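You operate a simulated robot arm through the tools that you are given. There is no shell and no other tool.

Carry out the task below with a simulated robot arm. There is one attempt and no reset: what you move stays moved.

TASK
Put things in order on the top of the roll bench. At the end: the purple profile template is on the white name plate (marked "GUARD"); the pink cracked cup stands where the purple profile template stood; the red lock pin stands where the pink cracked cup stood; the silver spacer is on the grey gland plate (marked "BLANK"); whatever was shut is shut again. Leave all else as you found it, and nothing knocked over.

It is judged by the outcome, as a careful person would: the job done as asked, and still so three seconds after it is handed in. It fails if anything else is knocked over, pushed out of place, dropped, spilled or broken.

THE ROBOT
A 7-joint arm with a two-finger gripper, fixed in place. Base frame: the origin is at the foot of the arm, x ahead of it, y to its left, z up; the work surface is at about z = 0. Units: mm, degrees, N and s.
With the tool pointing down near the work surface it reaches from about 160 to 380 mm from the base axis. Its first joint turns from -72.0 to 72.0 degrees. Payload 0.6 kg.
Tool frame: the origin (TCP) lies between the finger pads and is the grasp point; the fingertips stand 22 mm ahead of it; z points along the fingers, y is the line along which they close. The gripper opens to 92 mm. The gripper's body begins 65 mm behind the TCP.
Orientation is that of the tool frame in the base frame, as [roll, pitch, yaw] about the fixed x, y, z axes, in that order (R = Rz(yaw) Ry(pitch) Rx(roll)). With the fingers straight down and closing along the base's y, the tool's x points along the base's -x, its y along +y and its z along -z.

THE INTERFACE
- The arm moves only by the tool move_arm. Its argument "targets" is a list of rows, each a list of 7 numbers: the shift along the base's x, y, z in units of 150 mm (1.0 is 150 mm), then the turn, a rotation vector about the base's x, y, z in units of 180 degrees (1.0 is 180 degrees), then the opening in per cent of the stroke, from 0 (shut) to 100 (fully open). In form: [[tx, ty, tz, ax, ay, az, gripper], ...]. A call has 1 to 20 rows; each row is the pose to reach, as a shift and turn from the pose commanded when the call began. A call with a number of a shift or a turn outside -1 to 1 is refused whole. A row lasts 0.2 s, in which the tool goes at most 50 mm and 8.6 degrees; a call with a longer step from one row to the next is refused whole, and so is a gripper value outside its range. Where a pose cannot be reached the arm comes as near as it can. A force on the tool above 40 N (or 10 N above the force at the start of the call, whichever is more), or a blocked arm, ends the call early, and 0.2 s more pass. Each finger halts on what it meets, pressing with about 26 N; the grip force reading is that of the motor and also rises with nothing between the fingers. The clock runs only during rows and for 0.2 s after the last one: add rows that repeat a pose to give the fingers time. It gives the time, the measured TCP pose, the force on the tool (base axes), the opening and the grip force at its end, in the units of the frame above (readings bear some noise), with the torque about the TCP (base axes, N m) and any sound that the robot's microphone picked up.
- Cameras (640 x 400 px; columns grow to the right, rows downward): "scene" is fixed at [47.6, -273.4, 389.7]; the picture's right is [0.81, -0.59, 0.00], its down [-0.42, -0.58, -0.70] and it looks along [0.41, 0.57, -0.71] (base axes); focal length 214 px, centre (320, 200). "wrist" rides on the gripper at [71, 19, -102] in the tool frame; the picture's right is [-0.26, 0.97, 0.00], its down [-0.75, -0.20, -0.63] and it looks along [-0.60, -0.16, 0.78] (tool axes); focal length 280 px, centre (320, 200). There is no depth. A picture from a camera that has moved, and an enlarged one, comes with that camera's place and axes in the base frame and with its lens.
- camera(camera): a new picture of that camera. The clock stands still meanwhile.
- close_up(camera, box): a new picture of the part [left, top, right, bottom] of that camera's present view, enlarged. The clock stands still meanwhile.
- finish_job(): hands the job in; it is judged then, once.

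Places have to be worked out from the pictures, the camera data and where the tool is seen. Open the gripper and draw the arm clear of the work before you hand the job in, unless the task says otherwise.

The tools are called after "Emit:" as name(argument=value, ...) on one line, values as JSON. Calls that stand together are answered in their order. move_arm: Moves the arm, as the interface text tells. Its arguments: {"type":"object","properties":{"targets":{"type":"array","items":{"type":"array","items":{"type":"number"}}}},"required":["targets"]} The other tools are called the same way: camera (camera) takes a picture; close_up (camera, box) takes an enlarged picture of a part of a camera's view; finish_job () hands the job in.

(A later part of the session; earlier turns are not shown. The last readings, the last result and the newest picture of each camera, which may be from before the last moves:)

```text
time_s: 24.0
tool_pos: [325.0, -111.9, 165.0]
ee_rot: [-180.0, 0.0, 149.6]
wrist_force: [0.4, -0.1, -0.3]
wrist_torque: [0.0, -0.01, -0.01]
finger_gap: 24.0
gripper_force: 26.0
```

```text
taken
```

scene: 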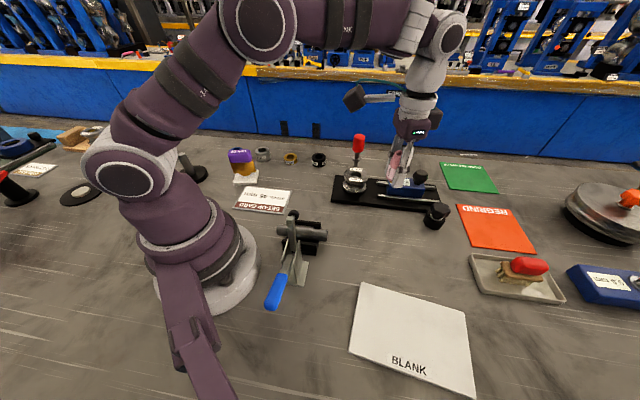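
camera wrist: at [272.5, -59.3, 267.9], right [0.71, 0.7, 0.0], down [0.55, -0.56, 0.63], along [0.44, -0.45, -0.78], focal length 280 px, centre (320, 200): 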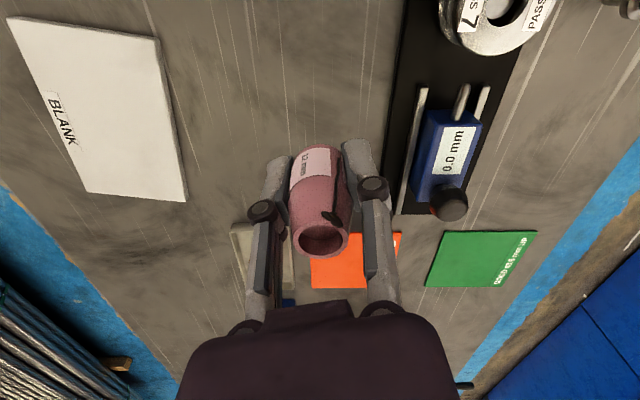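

The cup is over the template's old place (tool at about (324.5, -111.8)). I lower it to about 5 mm above the bench.

Emit:
move_arm(targets=[[0, 0, -0.25, 0, 0, 0, 22], [0, 0, -0.5, 0, 0, 0, 22], [0, 0, -0.75, 0, 0, 0, 22], [0, 0, -0.88, 0, 0, 0, 22], [0, 0, -0.88, 0, 0, 0, 22]])

Emit:
close_up(camera="scene", box=[340, 170, 420, 240])

```text
time_s: 25.2
tool_pos: [326.2, -114.3, 33.1]
ee_rot: [180.0, 0.0, 149.6]
wrist_force: [0.4, -0.2, 0.2]
wrist_torque: [0.02, 0.02, 0.02]
finger_gap: 23.8
gripper_force: 26.4
```

```text
5.71 times, centred on (380, 205) of scene
camera zoom: at [47.6, -273.4, 389.7], right [0.81, -0.59, 0.0], down [-0.42, -0.58, -0.7], along [0.41, 0.57, -0.71], focal length 1226 px, centre (-23, 171)
```

zoom: 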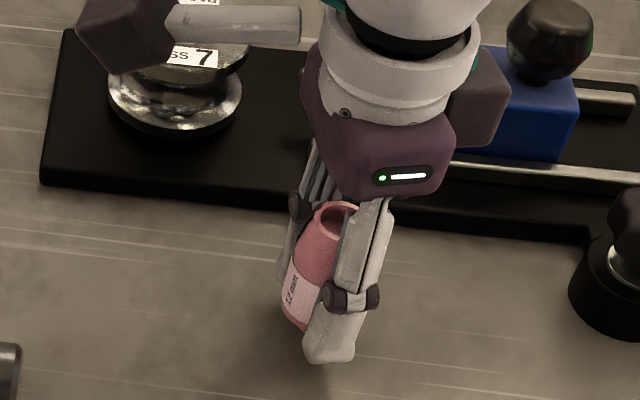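

Emit:
camera(camera="wrist")

Emit:
move_arm(targets=[[0, 0, -0.02, 0, 0, 0, 22], [0, 0, -0.026, 0, 0, 0, 22], [0, 0, -0.026, 0, 0, 0, 22]])

```text
taken
camera wrist: at [273.2, -58.7, 137.0], right [0.71, 0.7, 0.0], down [0.55, -0.56, 0.63], along [0.44, -0.45, -0.78], focal length 280 px, centre (320, 200)
```

wrist: 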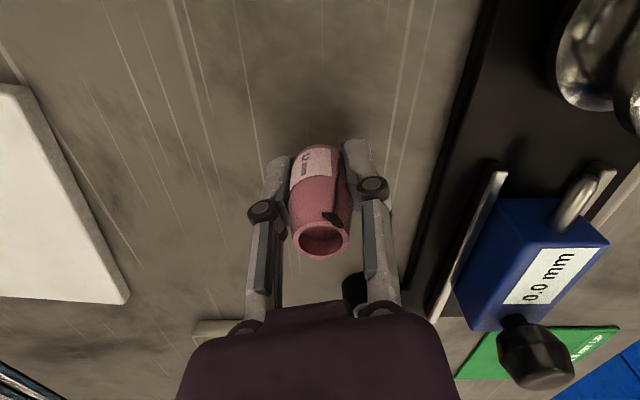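

```text
time_s: 26.0
tool_pos: [325.3, -111.3, 28.5]
ee_rot: [-180.0, 0.0, 149.5]
wrist_force: [0.4, 0.4, -0.3]
wrist_torque: [0.0, 0.03, -0.01]
finger_gap: 23.7
gripper_force: 25.9
```

Cup hangs upright, no contact yet (commanded ~2 mm above). I step down by 1 mm at a time.

Emit:
move_arm(targets=[[0, 0, -0.008, 0, 0, 0, 22], [0, 0, -0.008, 0, 0, 0, 22]])

Emit:
move_arm(targets=[[0, 0, -0.005, 0, 0, 0, 22], [0, 0, -0.005, 0, 0, 0, 22]])

```text
time_s: 26.6
tool_pos: [325.0, -111.7, 28.5]
ee_rot: [-180.0, 0.0, 149.6]
wrist_force: [-0.1, -0.5, -1.2]
wrist_torque: [-0.02, 0.01, 0.0]
finger_gap: 23.5
gripper_force: 26.0
```

```text
time_s: 27.2
tool_pos: [325.4, -112.1, 26.7]
ee_rot: [-180.0, 0.0, 149.6]
wrist_force: [0.3, 0.3, -0.8]
wrist_torque: [0.01, -0.02, 0.03]
finger_gap: 23.7
gripper_force: 26.0
```

Still no contact at commanded 27.25; I continue in half-millimetre steps.

Emit:
move_arm(targets=[[0, 0, -0.004, 0, 0, 0, 22], [0, 0, -0.004, 0, 0, 0, 22]])

Emit:
move_arm(targets=[[0, 0, -0.004, 0, 0, 0, 22], [0, 0, -0.004, 0, 0, 0, 22]])

Emit:
close_up(camera="scene", box=[350, 190, 414, 240])

```text
time_s: 27.8
tool_pos: [324.1, -112.3, 26.7]
ee_rot: [180.0, 0.0, 149.6]
wrist_force: [0.3, -0.9, -0.4]
wrist_torque: [-0.02, 0.01, 0.01]
finger_gap: 23.6
gripper_force: 26.0
```

```text
time_s: 28.4
tool_pos: [324.9, -112.5, 25.2]
ee_rot: [179.9, 0.2, 149.6]
wrist_force: [-2.2, 1.4, 11.7]
wrist_torque: [0.06, 0.03, 0.01]
finger_gap: 23.4
gripper_force: 25.4
```

```text
8.00 times, centred on (382, 215) of scene
camera zoom: at [47.6, -273.4, 389.7], right [0.81, -0.59, 0.0], down [-0.42, -0.58, -0.7], along [0.41, 0.57, -0.71], focal length 1716 px, centre (-176, 80)
```

zoom: 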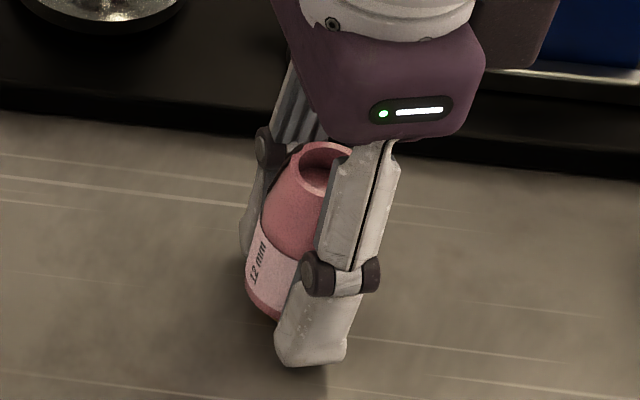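

Contact at about 12 N. I ease up 0.2 mm and open the fingers slowly.

Emit:
move_arm(targets=[[0, 0, 0.0015, 0, 0, 0, 22], [0, 0, 0.0015, 0, 0, 0, 26], [0, 0, 0.0015, 0, 0, 0, 28], [0, 0, 0.0015, 0, 0, 0, 30], [0, 0, 0.0015, 0, 0, 0, 32]])

Emit:
close_up(camera="scene", box=[350, 190, 414, 240])

Emit:
close_up(camera="wrist", box=[200, 100, 440, 260])

```text
time_s: 29.6
tool_pos: [326.3, -112.1, 26.3]
ee_rot: [-179.9, 0.0, 149.6]
wrist_force: [0.2, -0.5, 0.5]
wrist_torque: [0.01, 0.0, -0.01]
finger_gap: 29.6
gripper_force: 0.0
```

```text
8.00 times, centred on (382, 215) of scene
camera zoom: at [47.6, -273.4, 389.7], right [0.81, -0.59, 0.0], down [-0.42, -0.58, -0.7], along [0.41, 0.57, -0.71], focal length 1716 px, centre (-176, 80)
```

zoom: 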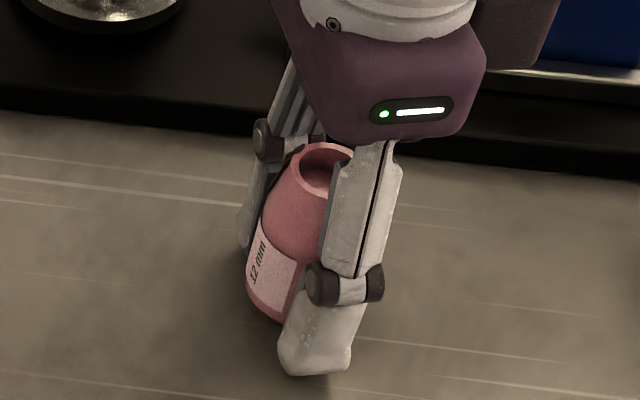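

```text
2.50 times, centred on (320, 180) of wrist
camera zoom: at [272.9, -59.1, 129.5], right [0.71, 0.7, 0.0], down [0.55, -0.56, 0.62], along [0.44, -0.45, -0.78], focal length 701 px, centre (320, 250)
```

zoom: 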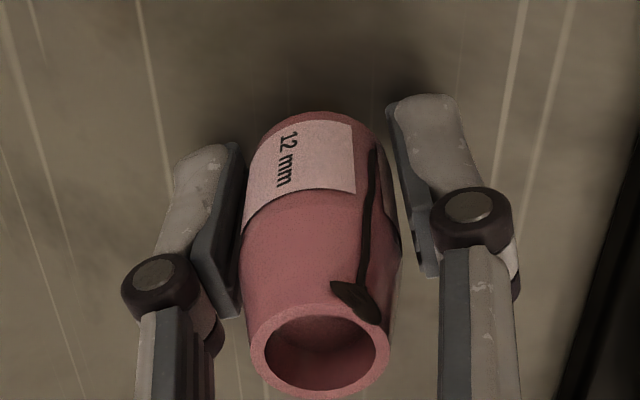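

The cup stands upright in the template's old place. I open wider, then rise straight up and check it.

Emit:
move_arm(targets=[[0, 0, 0, 0, 0, 0, 45], [0, 0, 0, 0, 0, 0, 60], [0, 0, 0.1, 0, 0, 0, 60], [0, 0, 0.4, 0, 0, 0, 60], [0, 0, 0.7, 0, 0, 0, 60], [0, 0, 0.95, 0, 0, 0, 60]])

Emit:
close_up(camera="scene", box=[340, 170, 420, 240])

Emit:
close_up(camera="wrist", box=[280, 50, 360, 130])

```text
time_s: 31.0
tool_pos: [324.3, -112.0, 170.6]
ee_rot: [-179.9, 0.0, 149.4]
wrist_force: [-0.5, 0.0, -0.1]
wrist_torque: [-0.01, -0.03, -0.01]
finger_gap: 54.9
gripper_force: 0.2
```

```text
5.71 times, centred on (380, 205) of scene
camera zoom: at [47.6, -273.4, 389.7], right [0.81, -0.59, 0.0], down [-0.42, -0.58, -0.7], along [0.41, 0.57, -0.71], focal length 1226 px, centre (-23, 171)
```

zoom: 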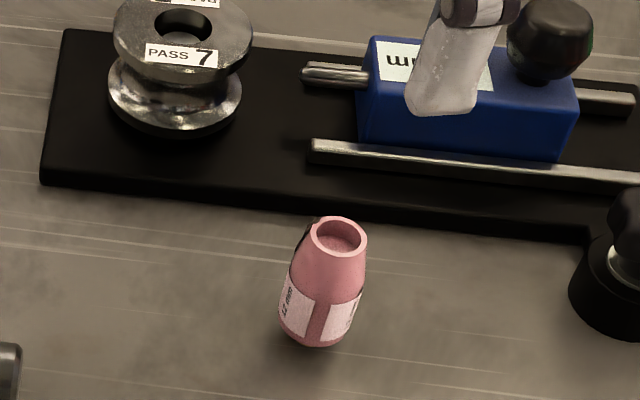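

```text
5.00 times, centred on (320, 90) of wrist
camera zoom: at [271.4, -58.2, 273.4], right [0.71, 0.7, 0.0], down [0.55, -0.56, 0.63], along [0.44, -0.45, -0.78], focal length 1402 px, centre (320, 750)
```

zoom: 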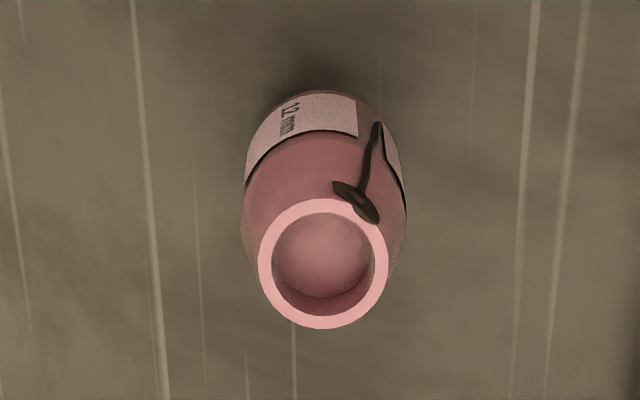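

The cup stands upright at (324.5, -111.6). Next the pin: I move to a high staging point toward it, turning the tool so the fingers close tangentially (yaw about -169°).

Emit:
move_arm(targets=[[-0.02, 0.16, 0.1, 0, 0, 0.0386, 60], [-0.04, 0.32, 0.2, 0, 0, 0.0772, 60], [-0.06, 0.48, 0.3, 0, 0, 0.1158, 60], [-0.08, 0.64, 0.4, 0, 0, 0.1544, 60], [-0.1, 0.8, 0.4, 0, 0, 0.193, 60], [-0.12, 0.96, 0.4, 0, 0, 0.2317, 60]])

Emit:
camera(camera="wrist")

```text
time_s: 32.4
tool_pos: [305.7, 32.5, 228.1]
ee_rot: [-180.0, 0.0, -168.5]
wrist_force: [-0.2, -0.7, 1.1]
wrist_torque: [0.0, 0.02, 0.0]
finger_gap: 55.3
gripper_force: 0.0
```

```text
taken
camera wrist: at [232.2, 37.9, 332.0], right [0.07, 1.0, 0.0], down [0.78, -0.05, 0.62], along [0.62, -0.04, -0.78], focal length 280 px, centre (320, 200)
```

wrist: 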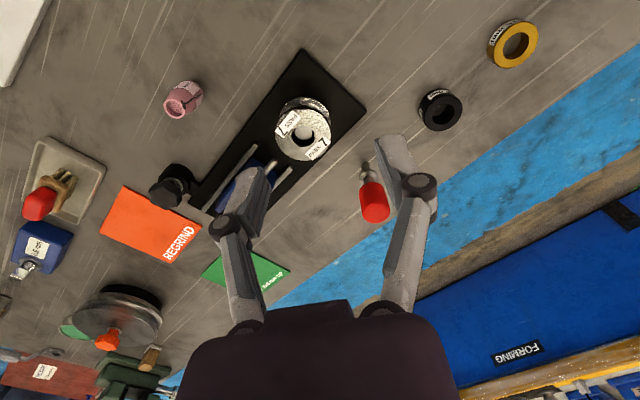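

The pin is visible ahead. I tilt the tool outward 45° about the tangential axis while moving to (365, 72, 170), to test the reach.

Emit:
move_arm(targets=[[0.05, 0.04, 0.0, 0.008, -0.0409, 0, 60], [0.11, 0.08, -0.07, 0.0162, -0.0817, 0, 60], [0.18, 0.13, -0.15, 0.0242, -0.1226, 0, 60], [0.25, 0.18, -0.23, 0.0323, -0.1635, 0, 60], [0.32, 0.23, -0.31, 0.0404, -0.2043, 0, 60], [0.385, 0.273, -0.39, 0.0485, -0.2452, 0, 60], [0.385, 0.273, -0.39, 0.0485, -0.2452, 0, 60]])

Emit:
camera(camera="wrist")

Emit:
camera(camera="scene")

```text
time_s: 34.0
tool_pos: [364.2, 73.0, 169.9]
ee_rot: [-179.9, 44.9, -168.7]
wrist_force: [-0.4, 0.0, 0.1]
wrist_torque: [0.0, 0.01, -0.01]
finger_gap: 55.3
gripper_force: 0.1
```

```text
taken
camera wrist: at [240.1, 68.4, 193.2], right [-0.01, 0.98, 0.18], down [0.13, -0.18, 0.97], along [0.99, 0.03, -0.12], focal length 280 px, centre (320, 200)
```

wrist: 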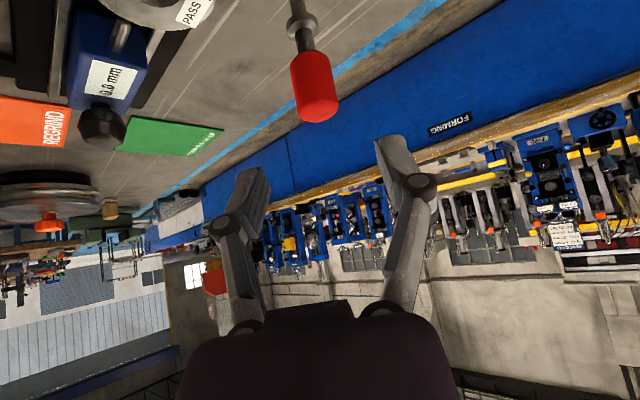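

```text
taken
```

scene: 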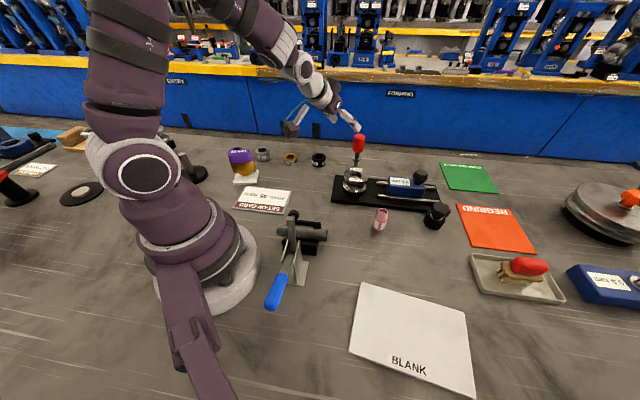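

The 45° tilt is reached without trouble. I zoom in on the pin to pin down its axis and foot.

Emit:
close_up(camera="wrist", box=[260, 0, 370, 130])

Emit:
close_up(camera="scene", box=[310, 80, 410, 180])

```text
3.08 times, centred on (315, 65) of wrist
camera zoom: at [240.1, 68.4, 193.2], right [-0.01, 0.98, 0.18], down [0.13, -0.18, 0.97], along [0.99, 0.03, -0.12], focal length 863 px, centre (335, 615)
```

zoom: 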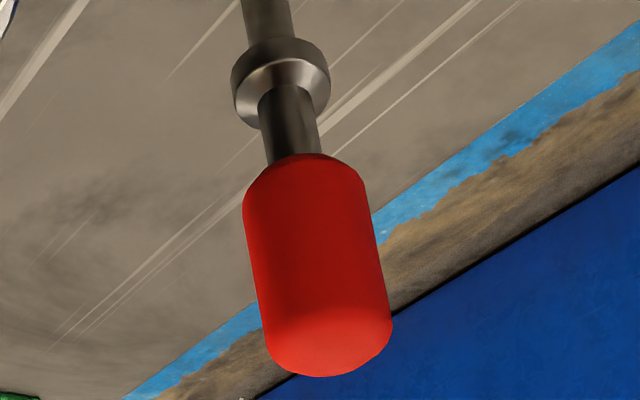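

```text
4.00 times, centred on (360, 130) of scene
camera zoom: at [47.6, -273.4, 389.7], right [0.81, -0.59, 0.0], down [-0.42, -0.58, -0.7], along [0.41, 0.57, -0.71], focal length 858 px, centre (160, 480)
```

zoom: 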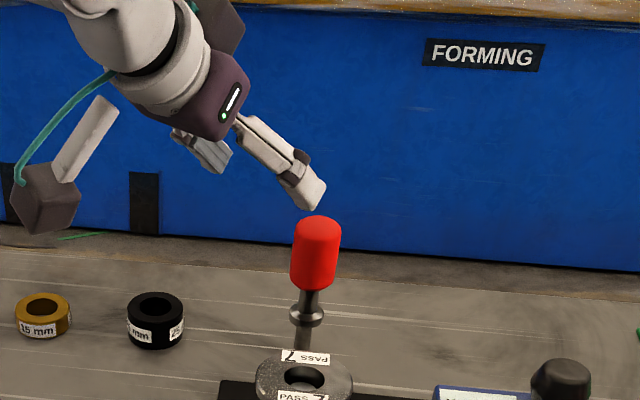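

The pin's head centre is at about (437, 86, 80), radius ~14.5 mm, spanning z≈54–105. I move to a standoff 70 mm back along the tool axis and recheck.

Emit:
move_arm(targets=[[0.08, 0.01, -0.135, 0, 0, 0, 60], [0.163, 0.02, -0.271, 0, 0, 0, 60], [0.163, 0.02, -0.271, 0, 0, 0, 60]])

Emit:
camera(camera="wrist")

Emit:
close_up(camera="scene", box=[310, 80, 410, 180])

```text
time_s: 34.8
tool_pos: [387.8, 77.0, 129.7]
ee_rot: [-179.9, 45.0, -168.7]
wrist_force: [-0.4, 0.0, -0.1]
wrist_torque: [-0.01, -0.01, 0.01]
finger_gap: 54.9
gripper_force: 0.1
```

```text
taken
camera wrist: at [264.1, 71.5, 152.4], right [-0.01, 0.98, 0.18], down [0.13, -0.18, 0.97], along [0.99, 0.03, -0.13], focal length 280 px, centre (320, 200)
```

wrist: 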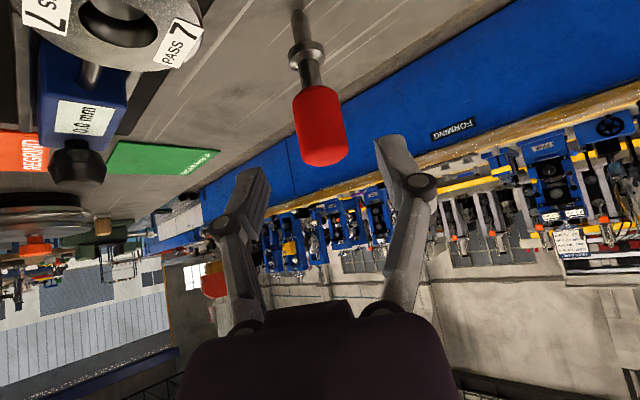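

```text
4.00 times, centred on (360, 130) of scene
camera zoom: at [47.6, -273.4, 389.7], right [0.81, -0.59, 0.0], down [-0.42, -0.58, -0.7], along [0.41, 0.57, -0.71], focal length 858 px, centre (160, 480)
```

zoom: 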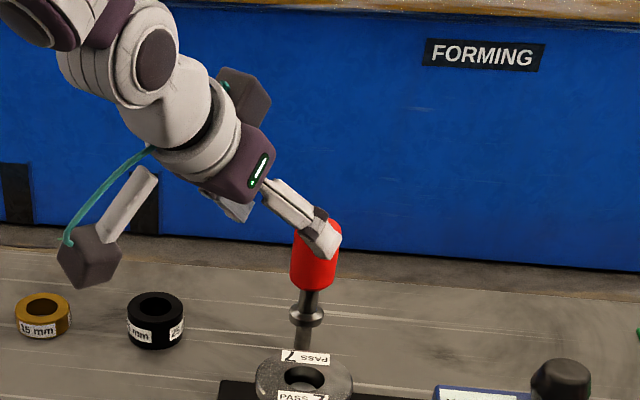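

Aligned within a millimetre; the pin is 69 mm ahead along the tool axis. I advance along the axis so the fingers straddle the red head.

Emit:
move_arm(targets=[[0.08, 0.016, -0.082, 0, 0, 0, 60], [0.16, 0.031, -0.163, 0, 0, 0, 60], [0.245, 0.047, -0.25, 0, 0, 0, 60], [0.327, 0.062, -0.333, 0, 0, 0, 60], [0.327, 0.062, -0.333, 0, 0, 0, 60]])

Emit:
camera(camera="wrist")

Emit:
close_up(camera="scene", box=[310, 80, 410, 180])

```text
time_s: 36.0
tool_pos: [437.2, 84.9, 78.9]
ee_rot: [-180.0, 45.0, -168.7]
wrist_force: [0.1, -0.5, 0.2]
wrist_torque: [0.03, -0.01, -0.03]
finger_gap: 55.0
gripper_force: 0.0
```

```text
taken
camera wrist: at [313.6, 80.9, 102.4], right [-0.01, 0.98, 0.18], down [0.13, -0.18, 0.97], along [0.99, 0.03, -0.13], focal length 280 px, centre (320, 200)
```

wrist: 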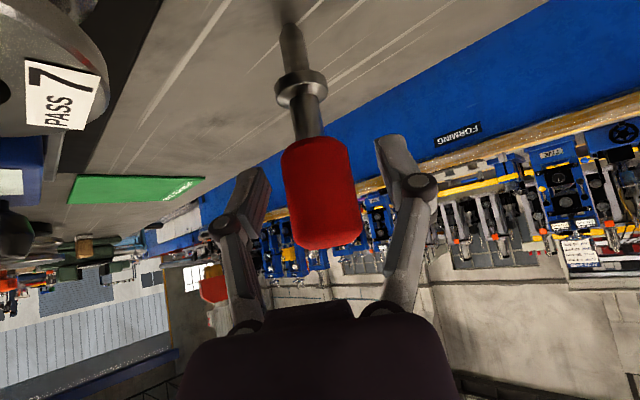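

```text
4.00 times, centred on (360, 130) of scene
camera zoom: at [47.6, -273.4, 389.7], right [0.81, -0.59, 0.0], down [-0.42, -0.58, -0.7], along [0.41, 0.57, -0.71], focal length 858 px, centre (160, 480)
```

zoom: 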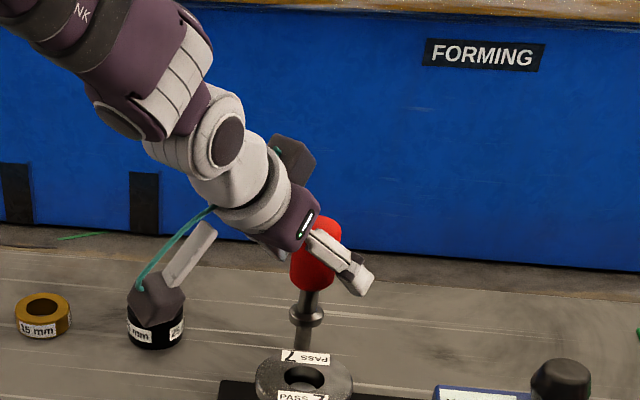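

The head is centred between the fingers at TCP (437, 85, 79). I close gradually on it.

Emit:
move_arm(targets=[[0, 0, 0, 0, 0, 0, 45], [0, 0, 0, 0, 0, 0, 38], [0, 0, 0, 0, 0, 0, 35], [0, 0, 0, 0, 0, 0, 34], [0, 0, 0, 0, 0, 0, 34]])

Emit:
close_up(camera="wrist", box=[200, 0, 440, 260])

```text
time_s: 37.2
tool_pos: [437.5, 85.5, 80.4]
ee_rot: [-179.9, 45.1, -168.7]
wrist_force: [0.5, -0.2, -0.2]
wrist_torque: [-0.01, 0.0, -0.05]
finger_gap: 31.4
gripper_force: 0.0
```

```text
1.54 times, centred on (320, 130) of wrist
camera zoom: at [313.5, 80.9, 102.6], right [-0.01, 0.98, 0.18], down [0.13, -0.18, 0.97], along [0.99, 0.03, -0.13], focal length 431 px, centre (320, 308)
```

zoom: 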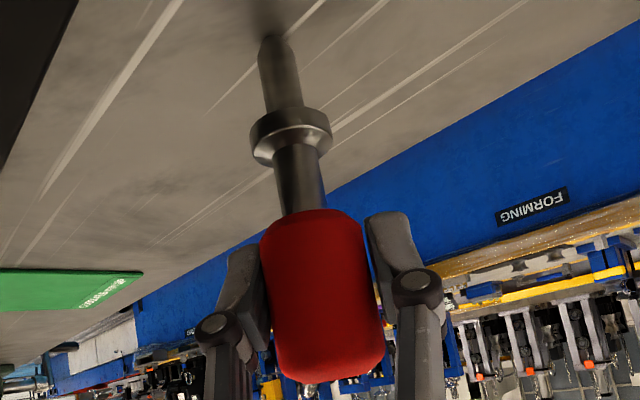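

Emit:
move_arm(targets=[[0, 0, 0, 0, 0, 0, 33], [0, 0, 0, 0, 0, 0, 32], [0, 0, 0, 0, 0, 0, 31], [0, 0, 0, 0, 0, 0, 30], [0, 0, 0, 0, 0, 0, 29], [0, 0, 0, 0, 0, 0, 28], [0, 0, 0, 0, 0, 0, 28]])

Emit:
close_up(camera="wrist", box=[200, 0, 440, 260])

```text
time_s: 38.8
tool_pos: [438.0, 84.5, 79.5]
ee_rot: [-179.9, 45.0, -168.7]
wrist_force: [0.3, 0.7, 0.6]
wrist_torque: [0.02, -0.06, 0.02]
finger_gap: 29.2
gripper_force: 25.5
```

```text
1.54 times, centred on (320, 130) of wrist
camera zoom: at [313.6, 80.9, 102.6], right [-0.01, 0.98, 0.18], down [0.13, -0.18, 0.97], along [0.99, 0.03, -0.13], focal length 431 px, centre (320, 308)
```

zoom: 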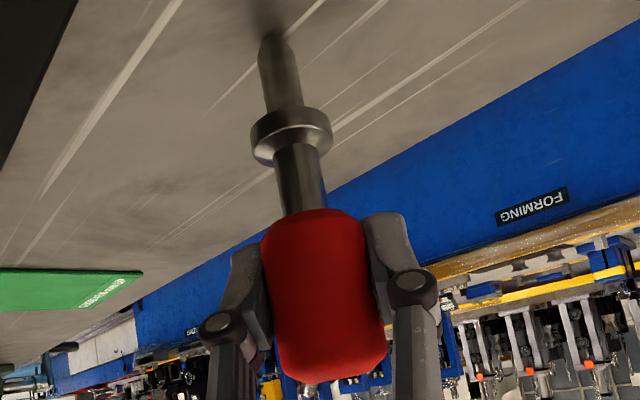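

Gripped at 29.2 mm with 25.5 N, pin still upright. I lift it straight up about 80 mm and check that it hangs straight.

Emit:
move_arm(targets=[[0, 0, 0.04, 0, 0, 0, 28], [0, 0, 0.15, 0, 0, 0, 28], [0, 0, 0.35, 0, 0, 0, 28], [0, 0, 0.55, 0, 0, 0, 28], [0, 0, 0.55, 0, 0, 0, 28]])

Emit:
camera(camera="wrist")

Emit:
close_up(camera="scene", box=[300, 60, 420, 180])

```text
time_s: 40.0
tool_pos: [439.0, 84.7, 160.4]
ee_rot: [-179.8, 45.0, -168.8]
wrist_force: [0.1, 0.5, -1.0]
wrist_torque: [0.0, 0.0, -0.01]
finger_gap: 29.1
gripper_force: 25.4
```

```text
taken
camera wrist: at [314.7, 80.7, 185.2], right [-0.01, 0.98, 0.18], down [0.13, -0.18, 0.97], along [0.99, 0.03, -0.13], focal length 280 px, centre (320, 200)
```

wrist: 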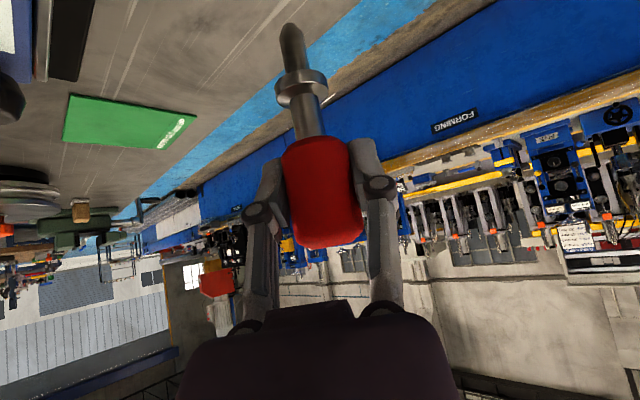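

```text
3.33 times, centred on (360, 120) of scene
camera zoom: at [47.6, -273.4, 389.7], right [0.81, -0.59, 0.0], down [-0.42, -0.58, -0.7], along [0.41, 0.57, -0.71], focal length 715 px, centre (187, 467)
```

zoom: 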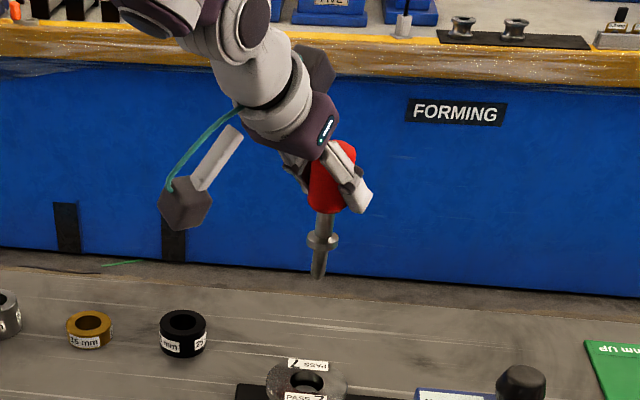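

The pin hangs straight. I draw it back toward the cup's old place, turning 13° about the vertical to stay in line with the arm.

Emit:
move_arm(targets=[[-0.1, 0.02, 0, 0, 0, 0.008, 28], [-0.25, 0.06, 0, 0, 0, 0.018, 28], [-0.4, 0.1, 0, 0, 0, 0.028, 28], [-0.52, 0.14, 0, 0, 0, 0.0366, 28], [-0.52, 0.14, 0, 0, 0, 0.0366, 28]])

Emit:
move_arm(targets=[[-0.1, 0.03, 0, 0, 0, 0.008, 28], [-0.25, 0.07, 0, 0, 0, 0.018, 28], [-0.4, 0.11, 0, 0, 0, 0.028, 28], [-0.515, 0.143, 0, 0, 0, 0.0366, 28], [-0.515, 0.143, 0, 0, 0, 0.0366, 28]])

Emit:
camera(camera="wrist")

Emit:
camera(camera="scene")

```text
time_s: 41.2
tool_pos: [360.2, 107.2, 161.9]
ee_rot: [-179.9, 44.8, -162.2]
wrist_force: [-1.2, 0.1, -1.8]
wrist_torque: [0.02, -0.01, -0.01]
finger_gap: 29.4
gripper_force: 25.4
```

```text
time_s: 42.4
tool_pos: [282.2, 127.9, 161.7]
ee_rot: [-179.9, 44.9, -155.6]
wrist_force: [0.0, 0.9, -1.1]
wrist_torque: [-0.01, -0.03, -0.01]
finger_gap: 29.0
gripper_force: 25.9
```

```text
taken
camera wrist: at [162.2, 95.7, 185.3], right [-0.23, 0.96, 0.18], down [0.17, -0.15, 0.97], along [0.96, 0.26, -0.13], focal length 280 px, centre (320, 200)
```

wrist: 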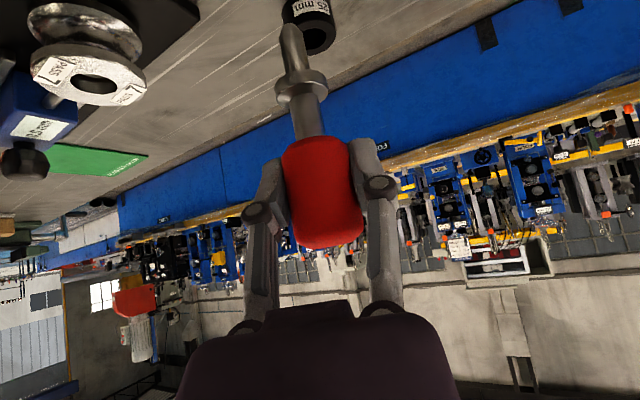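

```text
taken
```

scene: 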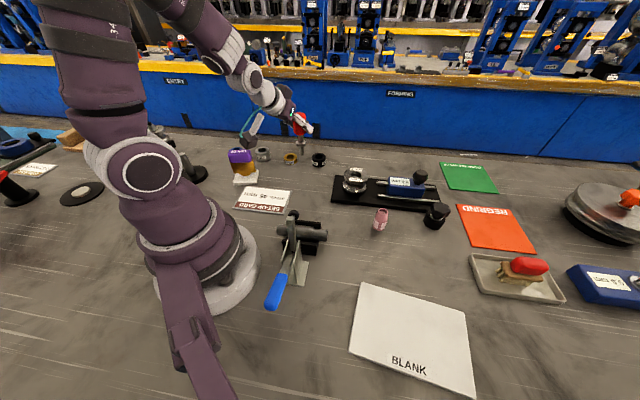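

The pin is over the cup's old place (tool at (282.2, 127.9)). I lower to about 5 mm above the bench.

Emit:
move_arm(targets=[[0, 0, -0.15, 0, 0, 0, 28], [0, 0, -0.3, 0, 0, 0, 28], [0, 0, -0.45, 0, 0, 0, 28], [0, 0, -0.515, 0, 0, 0, 28], [0, 0, -0.515, 0, 0, 0, 28]])

Emit:
camera(camera="wrist")

Emit:
close_up(camera="scene", box=[230, 80, 350, 200])

```text
time_s: 43.6
tool_pos: [281.0, 127.4, 83.6]
ee_rot: [-179.9, 44.9, -155.5]
wrist_force: [0.0, -0.1, -1.8]
wrist_torque: [0.01, 0.04, 0.03]
finger_gap: 29.0
gripper_force: 26.4
```

```text
taken
camera wrist: at [163.2, 95.8, 108.1], right [-0.23, 0.96, 0.18], down [0.17, -0.15, 0.97], along [0.96, 0.26, -0.13], focal length 280 px, centre (320, 200)
```

wrist: 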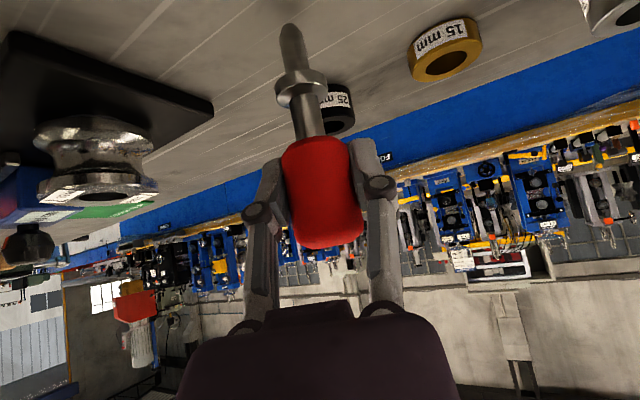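

```text
3.33 times, centred on (290, 140) of scene
camera zoom: at [47.6, -273.4, 389.7], right [0.81, -0.59, 0.0], down [-0.42, -0.58, -0.7], along [0.41, 0.57, -0.71], focal length 715 px, centre (420, 400)
```

zoom: 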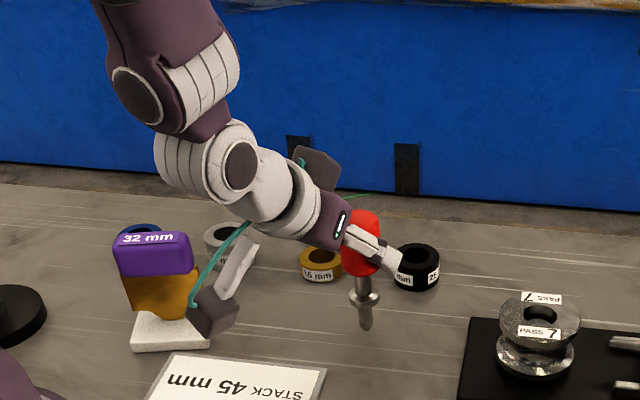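

The tip lands within ~1–2 mm of where the cup's foot was. I lower in small steps until contact.

Emit:
move_arm(targets=[[0, 0, -0.015, 0, 0, 0, 28], [0, 0, -0.027, 0, 0, 0, 28], [0, 0, -0.027, 0, 0, 0, 28]])

Emit:
move_arm(targets=[[0, 0, -0.005, 0, 0, 0, 28], [0, 0, -0.005, 0, 0, 0, 28]])

Emit:
move_arm(targets=[[0, 0, -0.004, 0, 0, 0, 28], [0, 0, -0.004, 0, 0, 0, 28]])

```text
time_s: 44.4
tool_pos: [283.0, 128.4, 80.6]
ee_rot: [-179.9, 45.0, -155.5]
wrist_force: [0.8, 0.5, -0.5]
wrist_torque: [0.03, 0.0, 0.0]
finger_gap: 29.1
gripper_force: 26.2
```

```text
time_s: 45.0
tool_pos: [283.6, 128.0, 79.7]
ee_rot: [-179.9, 45.0, -155.5]
wrist_force: [-0.4, 0.5, -0.3]
wrist_torque: [0.0, 0.02, 0.01]
finger_gap: 29.1
gripper_force: 25.9
```

```text
time_s: 45.6
tool_pos: [282.8, 127.2, 79.3]
ee_rot: [-180.0, 45.0, -155.5]
wrist_force: [-0.4, 0.5, 0.3]
wrist_torque: [-0.03, -0.04, 0.0]
finger_gap: 29.2
gripper_force: 26.0
```

Emit:
move_arm(targets=[[0, 0, -0.003, 0, 0, 0, 28], [0, 0, -0.003, 0, 0, 0, 28]])

Emit:
close_up(camera="scene", box=[270, 130, 350, 190])

```text
time_s: 46.2
tool_pos: [283.8, 128.0, 79.1]
ee_rot: [-179.9, 45.1, -155.4]
wrist_force: [-0.4, -0.6, 10.7]
wrist_torque: [0.02, 0.08, 0.03]
finger_gap: 29.1
gripper_force: 26.1
```

```text
6.67 times, centred on (310, 160) of scene
camera zoom: at [47.6, -273.4, 389.7], right [0.81, -0.59, 0.0], down [-0.42, -0.58, -0.7], along [0.41, 0.57, -0.71], focal length 1430 px, centre (387, 467)
```

zoom: 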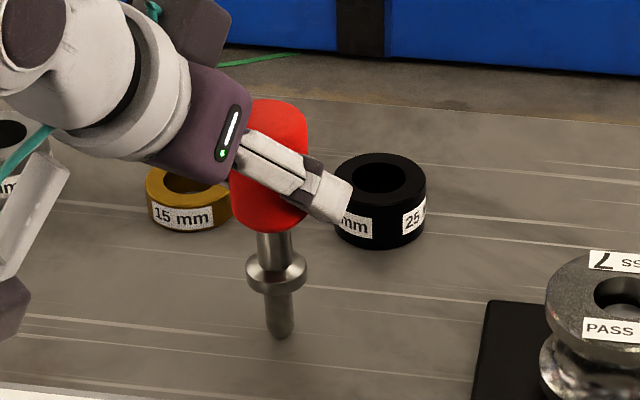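

Contact at about 11 N with the pin vertical. I ease up 0.2 mm and open slowly.

Emit:
move_arm(targets=[[0, 0, 0.0015, 0, 0, 0, 28], [0, 0, 0.0015, 0, 0, 0, 31.5], [0, 0, 0.0015, 0, 0, 0, 32.5], [0, 0, 0.0015, 0, 0, 0, 33.5], [0, 0, 0.0015, 0, 0, 0, 35], [0, 0, 0.0015, 0, 0, 0, 37]])

Emit:
close_up(camera="scene", box=[270, 130, 350, 190])

Emit:
camera(camera="wrist")

```text
time_s: 47.6
tool_pos: [283.2, 127.9, 79.1]
ee_rot: [180.0, 45.0, -155.4]
wrist_force: [-1.0, 0.5, 0.1]
wrist_torque: [-0.02, -0.01, 0.03]
finger_gap: 34.3
gripper_force: 0.1
```

```text
6.67 times, centred on (310, 160) of scene
camera zoom: at [47.6, -273.4, 389.7], right [0.81, -0.59, 0.0], down [-0.42, -0.58, -0.7], along [0.41, 0.57, -0.71], focal length 1430 px, centre (387, 467)
```

zoom: 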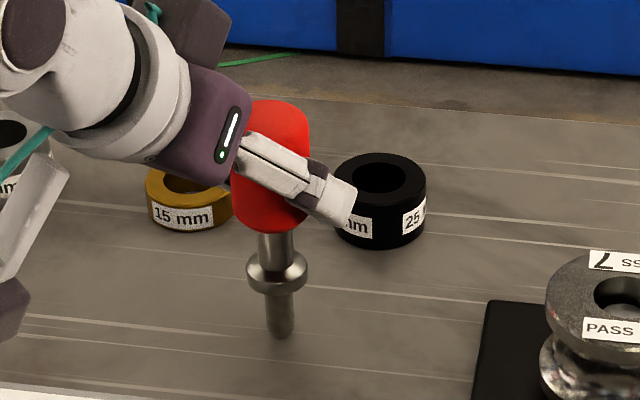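

```text
taken
camera wrist: at [162.9, 95.1, 102.1], right [-0.23, 0.96, 0.18], down [0.17, -0.15, 0.97], along [0.96, 0.26, -0.13], focal length 280 px, centre (320, 200)
```

wrist: 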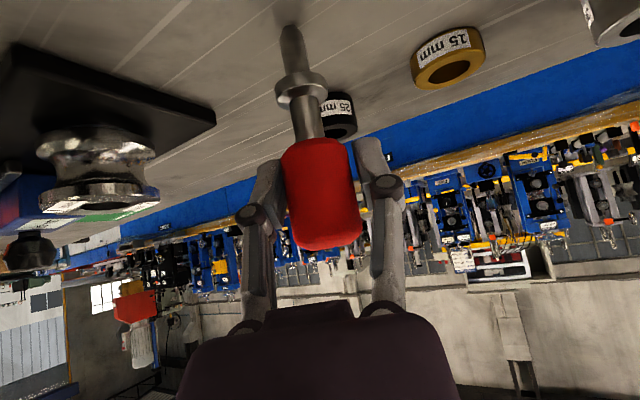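

The pin stands free. I open wider and rise straight up, with the fingers passing either side of the head.

Emit:
move_arm(targets=[[0, 0, 0, 0, 0, 0, 48], [0, 0, 0, 0, 0, 0, 60], [0, 0, 0, 0, 0, 0, 60], [0, 0, 0.1, 0, 0, 0, 60], [0, 0, 0.3, 0, 0, 0, 60], [0, 0, 0.55, 0, 0, 0, 60], [0, 0, 0.8, 0, 0, 0, 60], [0, 0, 0.8, 0, 0, 0, 60]])

Emit:
camera(camera="scene")

Emit:
close_up(camera="scene", box=[270, 130, 350, 190])

```text
time_s: 49.4
tool_pos: [282.8, 126.4, 199.1]
ee_rot: [-179.9, 45.0, -155.6]
wrist_force: [-0.5, -0.2, 0.1]
wrist_torque: [0.02, -0.01, 0.02]
finger_gap: 55.3
gripper_force: 0.1
```

```text
taken
```

scene: 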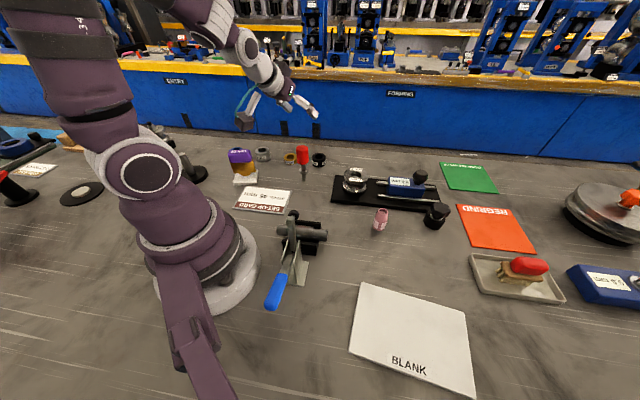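

```text
6.67 times, centred on (310, 160) of scene
camera zoom: at [47.6, -273.4, 389.7], right [0.81, -0.59, 0.0], down [-0.42, -0.58, -0.7], along [0.41, 0.57, -0.71], focal length 1430 px, centre (387, 467)
```

zoom: 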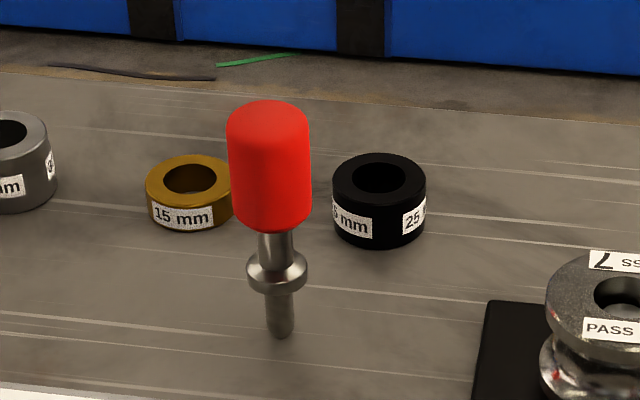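

The pin stands where the cup stood. Now I bring the tool back to vertical while starting toward the silver spacer.

Emit:
move_arm(targets=[[-0.02, 0.05, 0.02, -0.0173, 0.0379, 0, 60], [-0.04, 0.1, 0.04, -0.0346, 0.0758, 0, 60], [-0.06, 0.15, 0.06, -0.0519, 0.1137, 0, 60], [-0.08, 0.2, 0.06, -0.0691, 0.1517, 0, 60], [-0.1, 0.25, 0.06, -0.0864, 0.1896, 0, 60], [-0.12, 0.3, 0.06, -0.1037, 0.2275, 0, 60], [-0.12, 0.3, 0.06, -0.1037, 0.2275, 0, 60]])

```text
time_s: 51.0
tool_pos: [265.9, 172.7, 207.6]
ee_rot: [-179.9, -0.1, -155.5]
wrist_force: [-0.4, 0.8, 0.9]
wrist_torque: [-0.04, 0.0, 0.02]
finger_gap: 55.2
gripper_force: 0.0
```

Tool is vertical again. I move over the silver spacer, turning 26° so the fingers close tangentially, and look down.

Emit:
move_arm(targets=[[-0.04, 0.16, 0, 0, 0, 0.03, 60], [-0.08, 0.32, 0, 0, 0, 0.06, 60], [-0.12, 0.48, -0.05, 0, 0, 0.09, 60], [-0.155, 0.64, -0.15, 0, 0, 0.12, 65], [-0.185, 0.779, -0.3, 0, 0, 0.146, 65], [-0.185, 0.779, -0.389, 0, 0, 0.146, 65], [-0.185, 0.779, -0.389, 0, 0, 0.146, 65]])

Emit:
camera(camera="wrist")

Emit:
close_up(camera="wrist", box=[260, 40, 380, 150])

```text
time_s: 52.6
tool_pos: [236.6, 290.1, 149.7]
ee_rot: [-180.0, -0.1, -129.1]
wrist_force: [-0.4, -0.2, -0.6]
wrist_torque: [-0.03, 0.01, -0.02]
finger_gap: 59.7
gripper_force: 0.0
out of reach, approached as far as the arm can: row 5
```

```text
taken
camera wrist: at [176.0, 247.7, 253.0], right [-0.58, 0.81, 0.0], down [0.63, 0.46, 0.63], along [0.51, 0.36, -0.78], focal length 280 px, centre (320, 200)
```

wrist: 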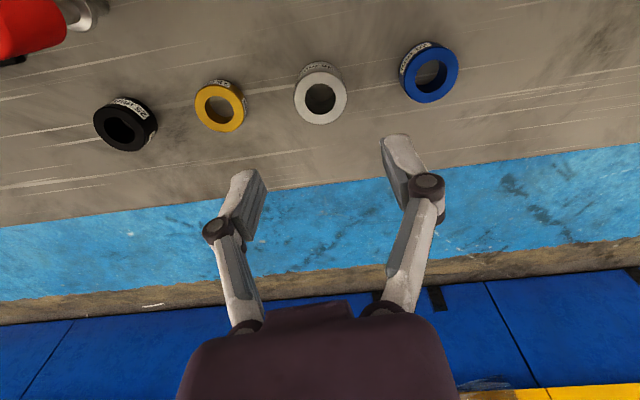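

```text
3.64 times, centred on (320, 95) of wrist
camera zoom: at [176.0, 247.7, 253.0], right [-0.58, 0.81, 0.0], down [0.63, 0.46, 0.63], along [0.51, 0.36, -0.78], focal length 1020 px, centre (320, 582)
```

zoom: 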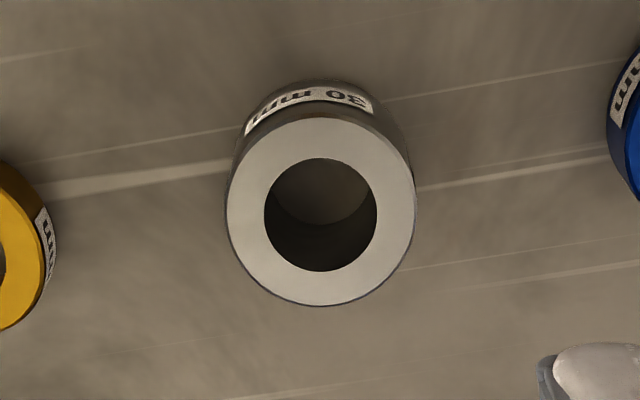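

The spacer lies about 1.3 mm farther out than the tool axis, laterally centred. I correct and descend around it to TCP z≈26.

Emit:
move_arm(targets=[[0.004, 0.005, -0.2, 0, 0, 0, 65], [0.004, 0.005, -0.4, 0, 0, 0, 65], [0.004, 0.005, -0.6, 0, 0, 0, 65], [0.004, 0.005, -0.75, 0, 0, 0, 65], [0.004, 0.005, -0.826, 0, 0, 0, 65], [0.004, 0.005, -0.826, 0, 0, 0, 65]])

Emit:
camera(camera="wrist")

Emit:
close_up(camera="scene", box=[220, 110, 340, 190])

```text
time_s: 54.0
tool_pos: [237.3, 290.6, 25.9]
ee_rot: [-179.9, 0.1, -129.3]
wrist_force: [0.0, -0.4, -0.2]
wrist_torque: [-0.01, 0.01, -0.01]
finger_gap: 59.7
gripper_force: 0.0
```

```text
taken
camera wrist: at [177.2, 248.0, 128.6], right [-0.58, 0.81, 0.0], down [0.63, 0.46, 0.63], along [0.51, 0.36, -0.78], focal length 280 px, centre (320, 200)
```

wrist: 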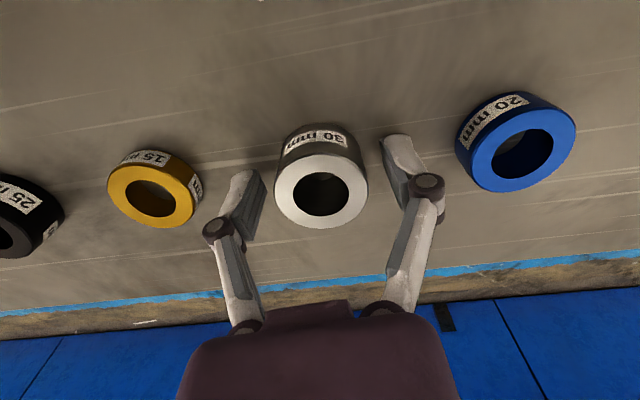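

```text
5.00 times, centred on (280, 150) of scene
camera zoom: at [47.6, -273.4, 389.7], right [0.81, -0.59, 0.0], down [-0.42, -0.58, -0.7], along [0.41, 0.57, -0.71], focal length 1072 px, centre (520, 450)
```

zoom: 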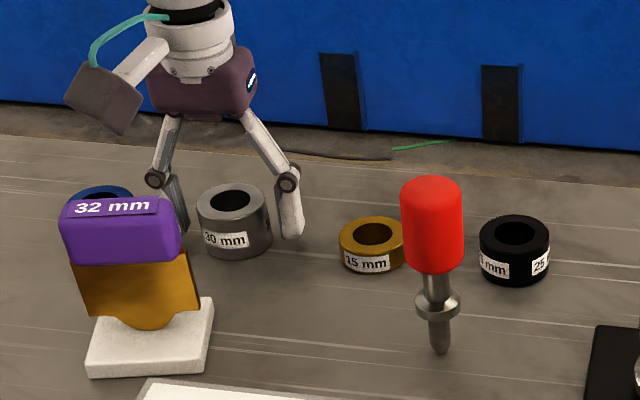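

The spacer sits centred between the fingers, clear of its neighbours. I close on it.

Emit:
move_arm(targets=[[0, 0, 0, 0, 0, 0, 58], [0, 0, 0, 0, 0, 0, 52], [0, 0, 0, 0, 0, 0, 48], [0, 0, 0, 0, 0, 0, 45], [0, 0, 0, 0, 0, 0, 42], [0, 0, 0, 0, 0, 0, 40], [0, 0, 0, 0, 0, 0, 40]])

Emit:
camera(camera="wrist")

```text
time_s: 55.6
tool_pos: [237.0, 290.3, 25.8]
ee_rot: [-179.9, 0.1, -129.1]
wrist_force: [-1.1, -1.3, 4.0]
wrist_torque: [-0.07, 0.03, -0.01]
finger_gap: 41.7
gripper_force: 26.0
```

```text
taken
camera wrist: at [177.2, 248.1, 128.9], right [-0.58, 0.81, 0.0], down [0.63, 0.46, 0.63], along [0.51, 0.36, -0.78], focal length 280 px, centre (320, 200)
```

wrist: 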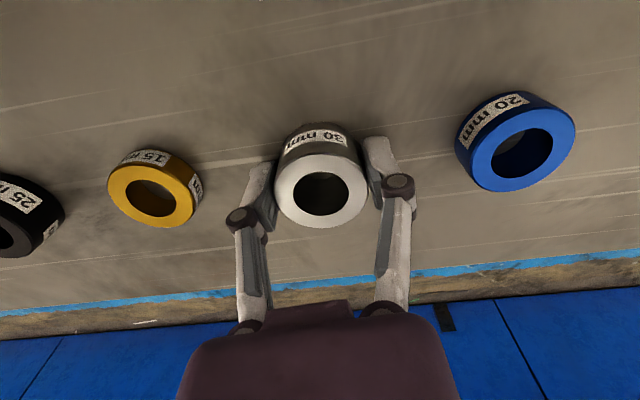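

Gripped at 41.7 mm. I lift it straight up and begin swinging around at height toward the BLANK plate.

Emit:
move_arm(targets=[[0, 0, 0.03, 0, 0, 0, 40], [0, 0, 0.2, 0, 0, 0, 40], [0, 0, 0.45, 0, 0, 0, 40], [0, 0, 0.69, 0, 0, 0, 40], [0.1, -0.16, 0.78, 0, 0, -0.025, 40], [0.2, -0.33, 0.85, 0, 0, -0.05, 40], [0.28, -0.52, 0.95, 0, 0, -0.09, 40], [0.34, -0.72, 1.0, 0, 0, -0.13, 40]])

Emit:
camera(camera="wrist")

Emit:
camera(camera="scene")

```text
time_s: 57.4
tool_pos: [288.6, 182.1, 175.2]
ee_rot: [-179.9, 0.1, -152.8]
wrist_force: [0.5, -0.2, -0.1]
wrist_torque: [0.01, -0.01, 0.0]
finger_gap: 36.8
gripper_force: 0.0
```

```text
taken
camera wrist: at [216.5, 167.9, 278.3], right [-0.21, 0.98, 0.0], down [0.76, 0.17, 0.62], along [0.61, 0.13, -0.78], focal length 280 px, centre (320, 200)
```

wrist: 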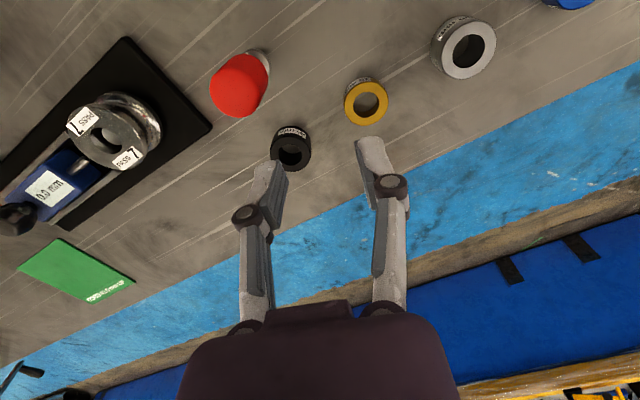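

```text
taken
```

scene: 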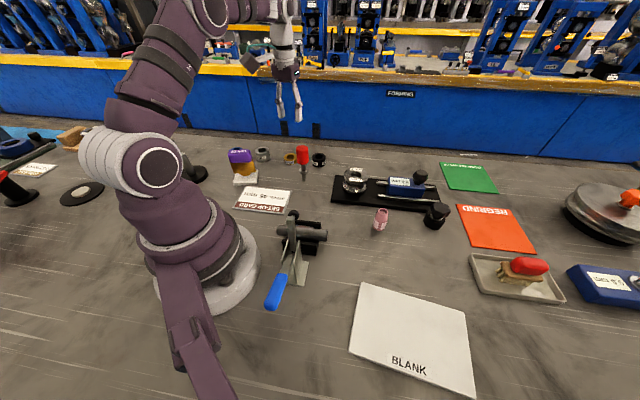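

The gap closed to 36.8 mm: the spacer slipped out of the grip. I check where it is and whether it's still upright.

Emit:
close_up(camera="scene", box=[220, 130, 340, 190])

Emit:
close_up(camera="wrist", box=[420, 0, 520, 90])

Emit:
close_up(camera="wrist", box=[220, 120, 430, 280])

```text
5.33 times, centred on (280, 160) of scene
camera zoom: at [47.6, -273.4, 389.7], right [0.81, -0.59, 0.0], down [-0.42, -0.58, -0.7], along [0.41, 0.57, -0.71], focal length 1144 px, centre (533, 413)
```

zoom: 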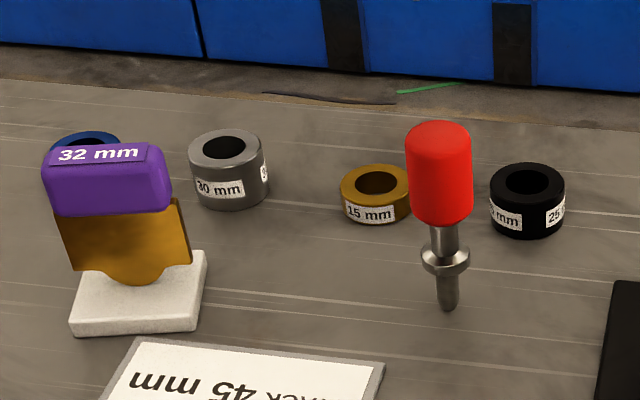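

```text
4.44 times, centred on (470, 45) of wrist
camera zoom: at [216.5, 167.9, 278.3], right [-0.21, 0.98, 0.0], down [0.76, 0.17, 0.62], along [0.61, 0.13, -0.78], focal length 1246 px, centre (-347, 889)
```

zoom: 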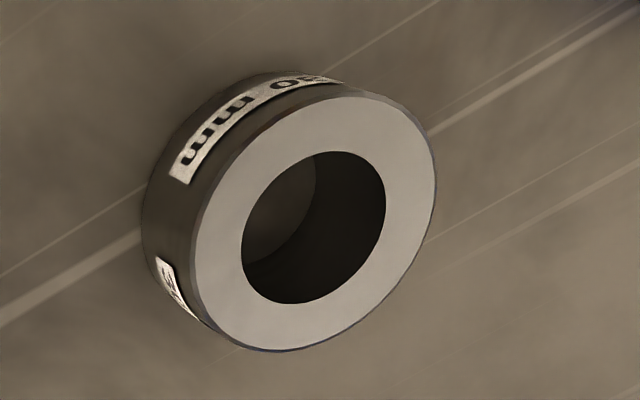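

```text
2.50 times, centred on (325, 200) of wrist
camera zoom: at [216.5, 167.9, 278.3], right [-0.21, 0.98, 0.0], down [0.76, 0.17, 0.62], along [0.61, 0.13, -0.78], focal length 701 px, centre (308, 200)
```

zoom: 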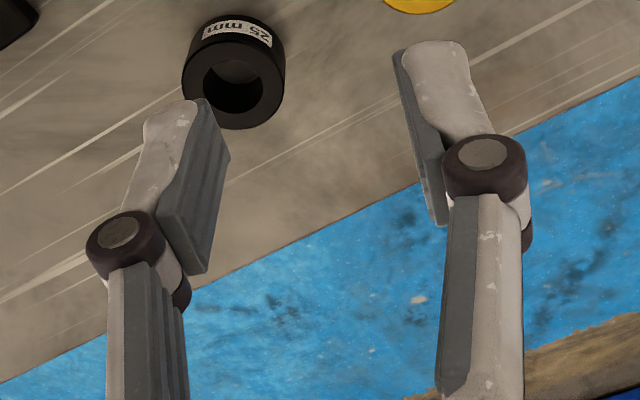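

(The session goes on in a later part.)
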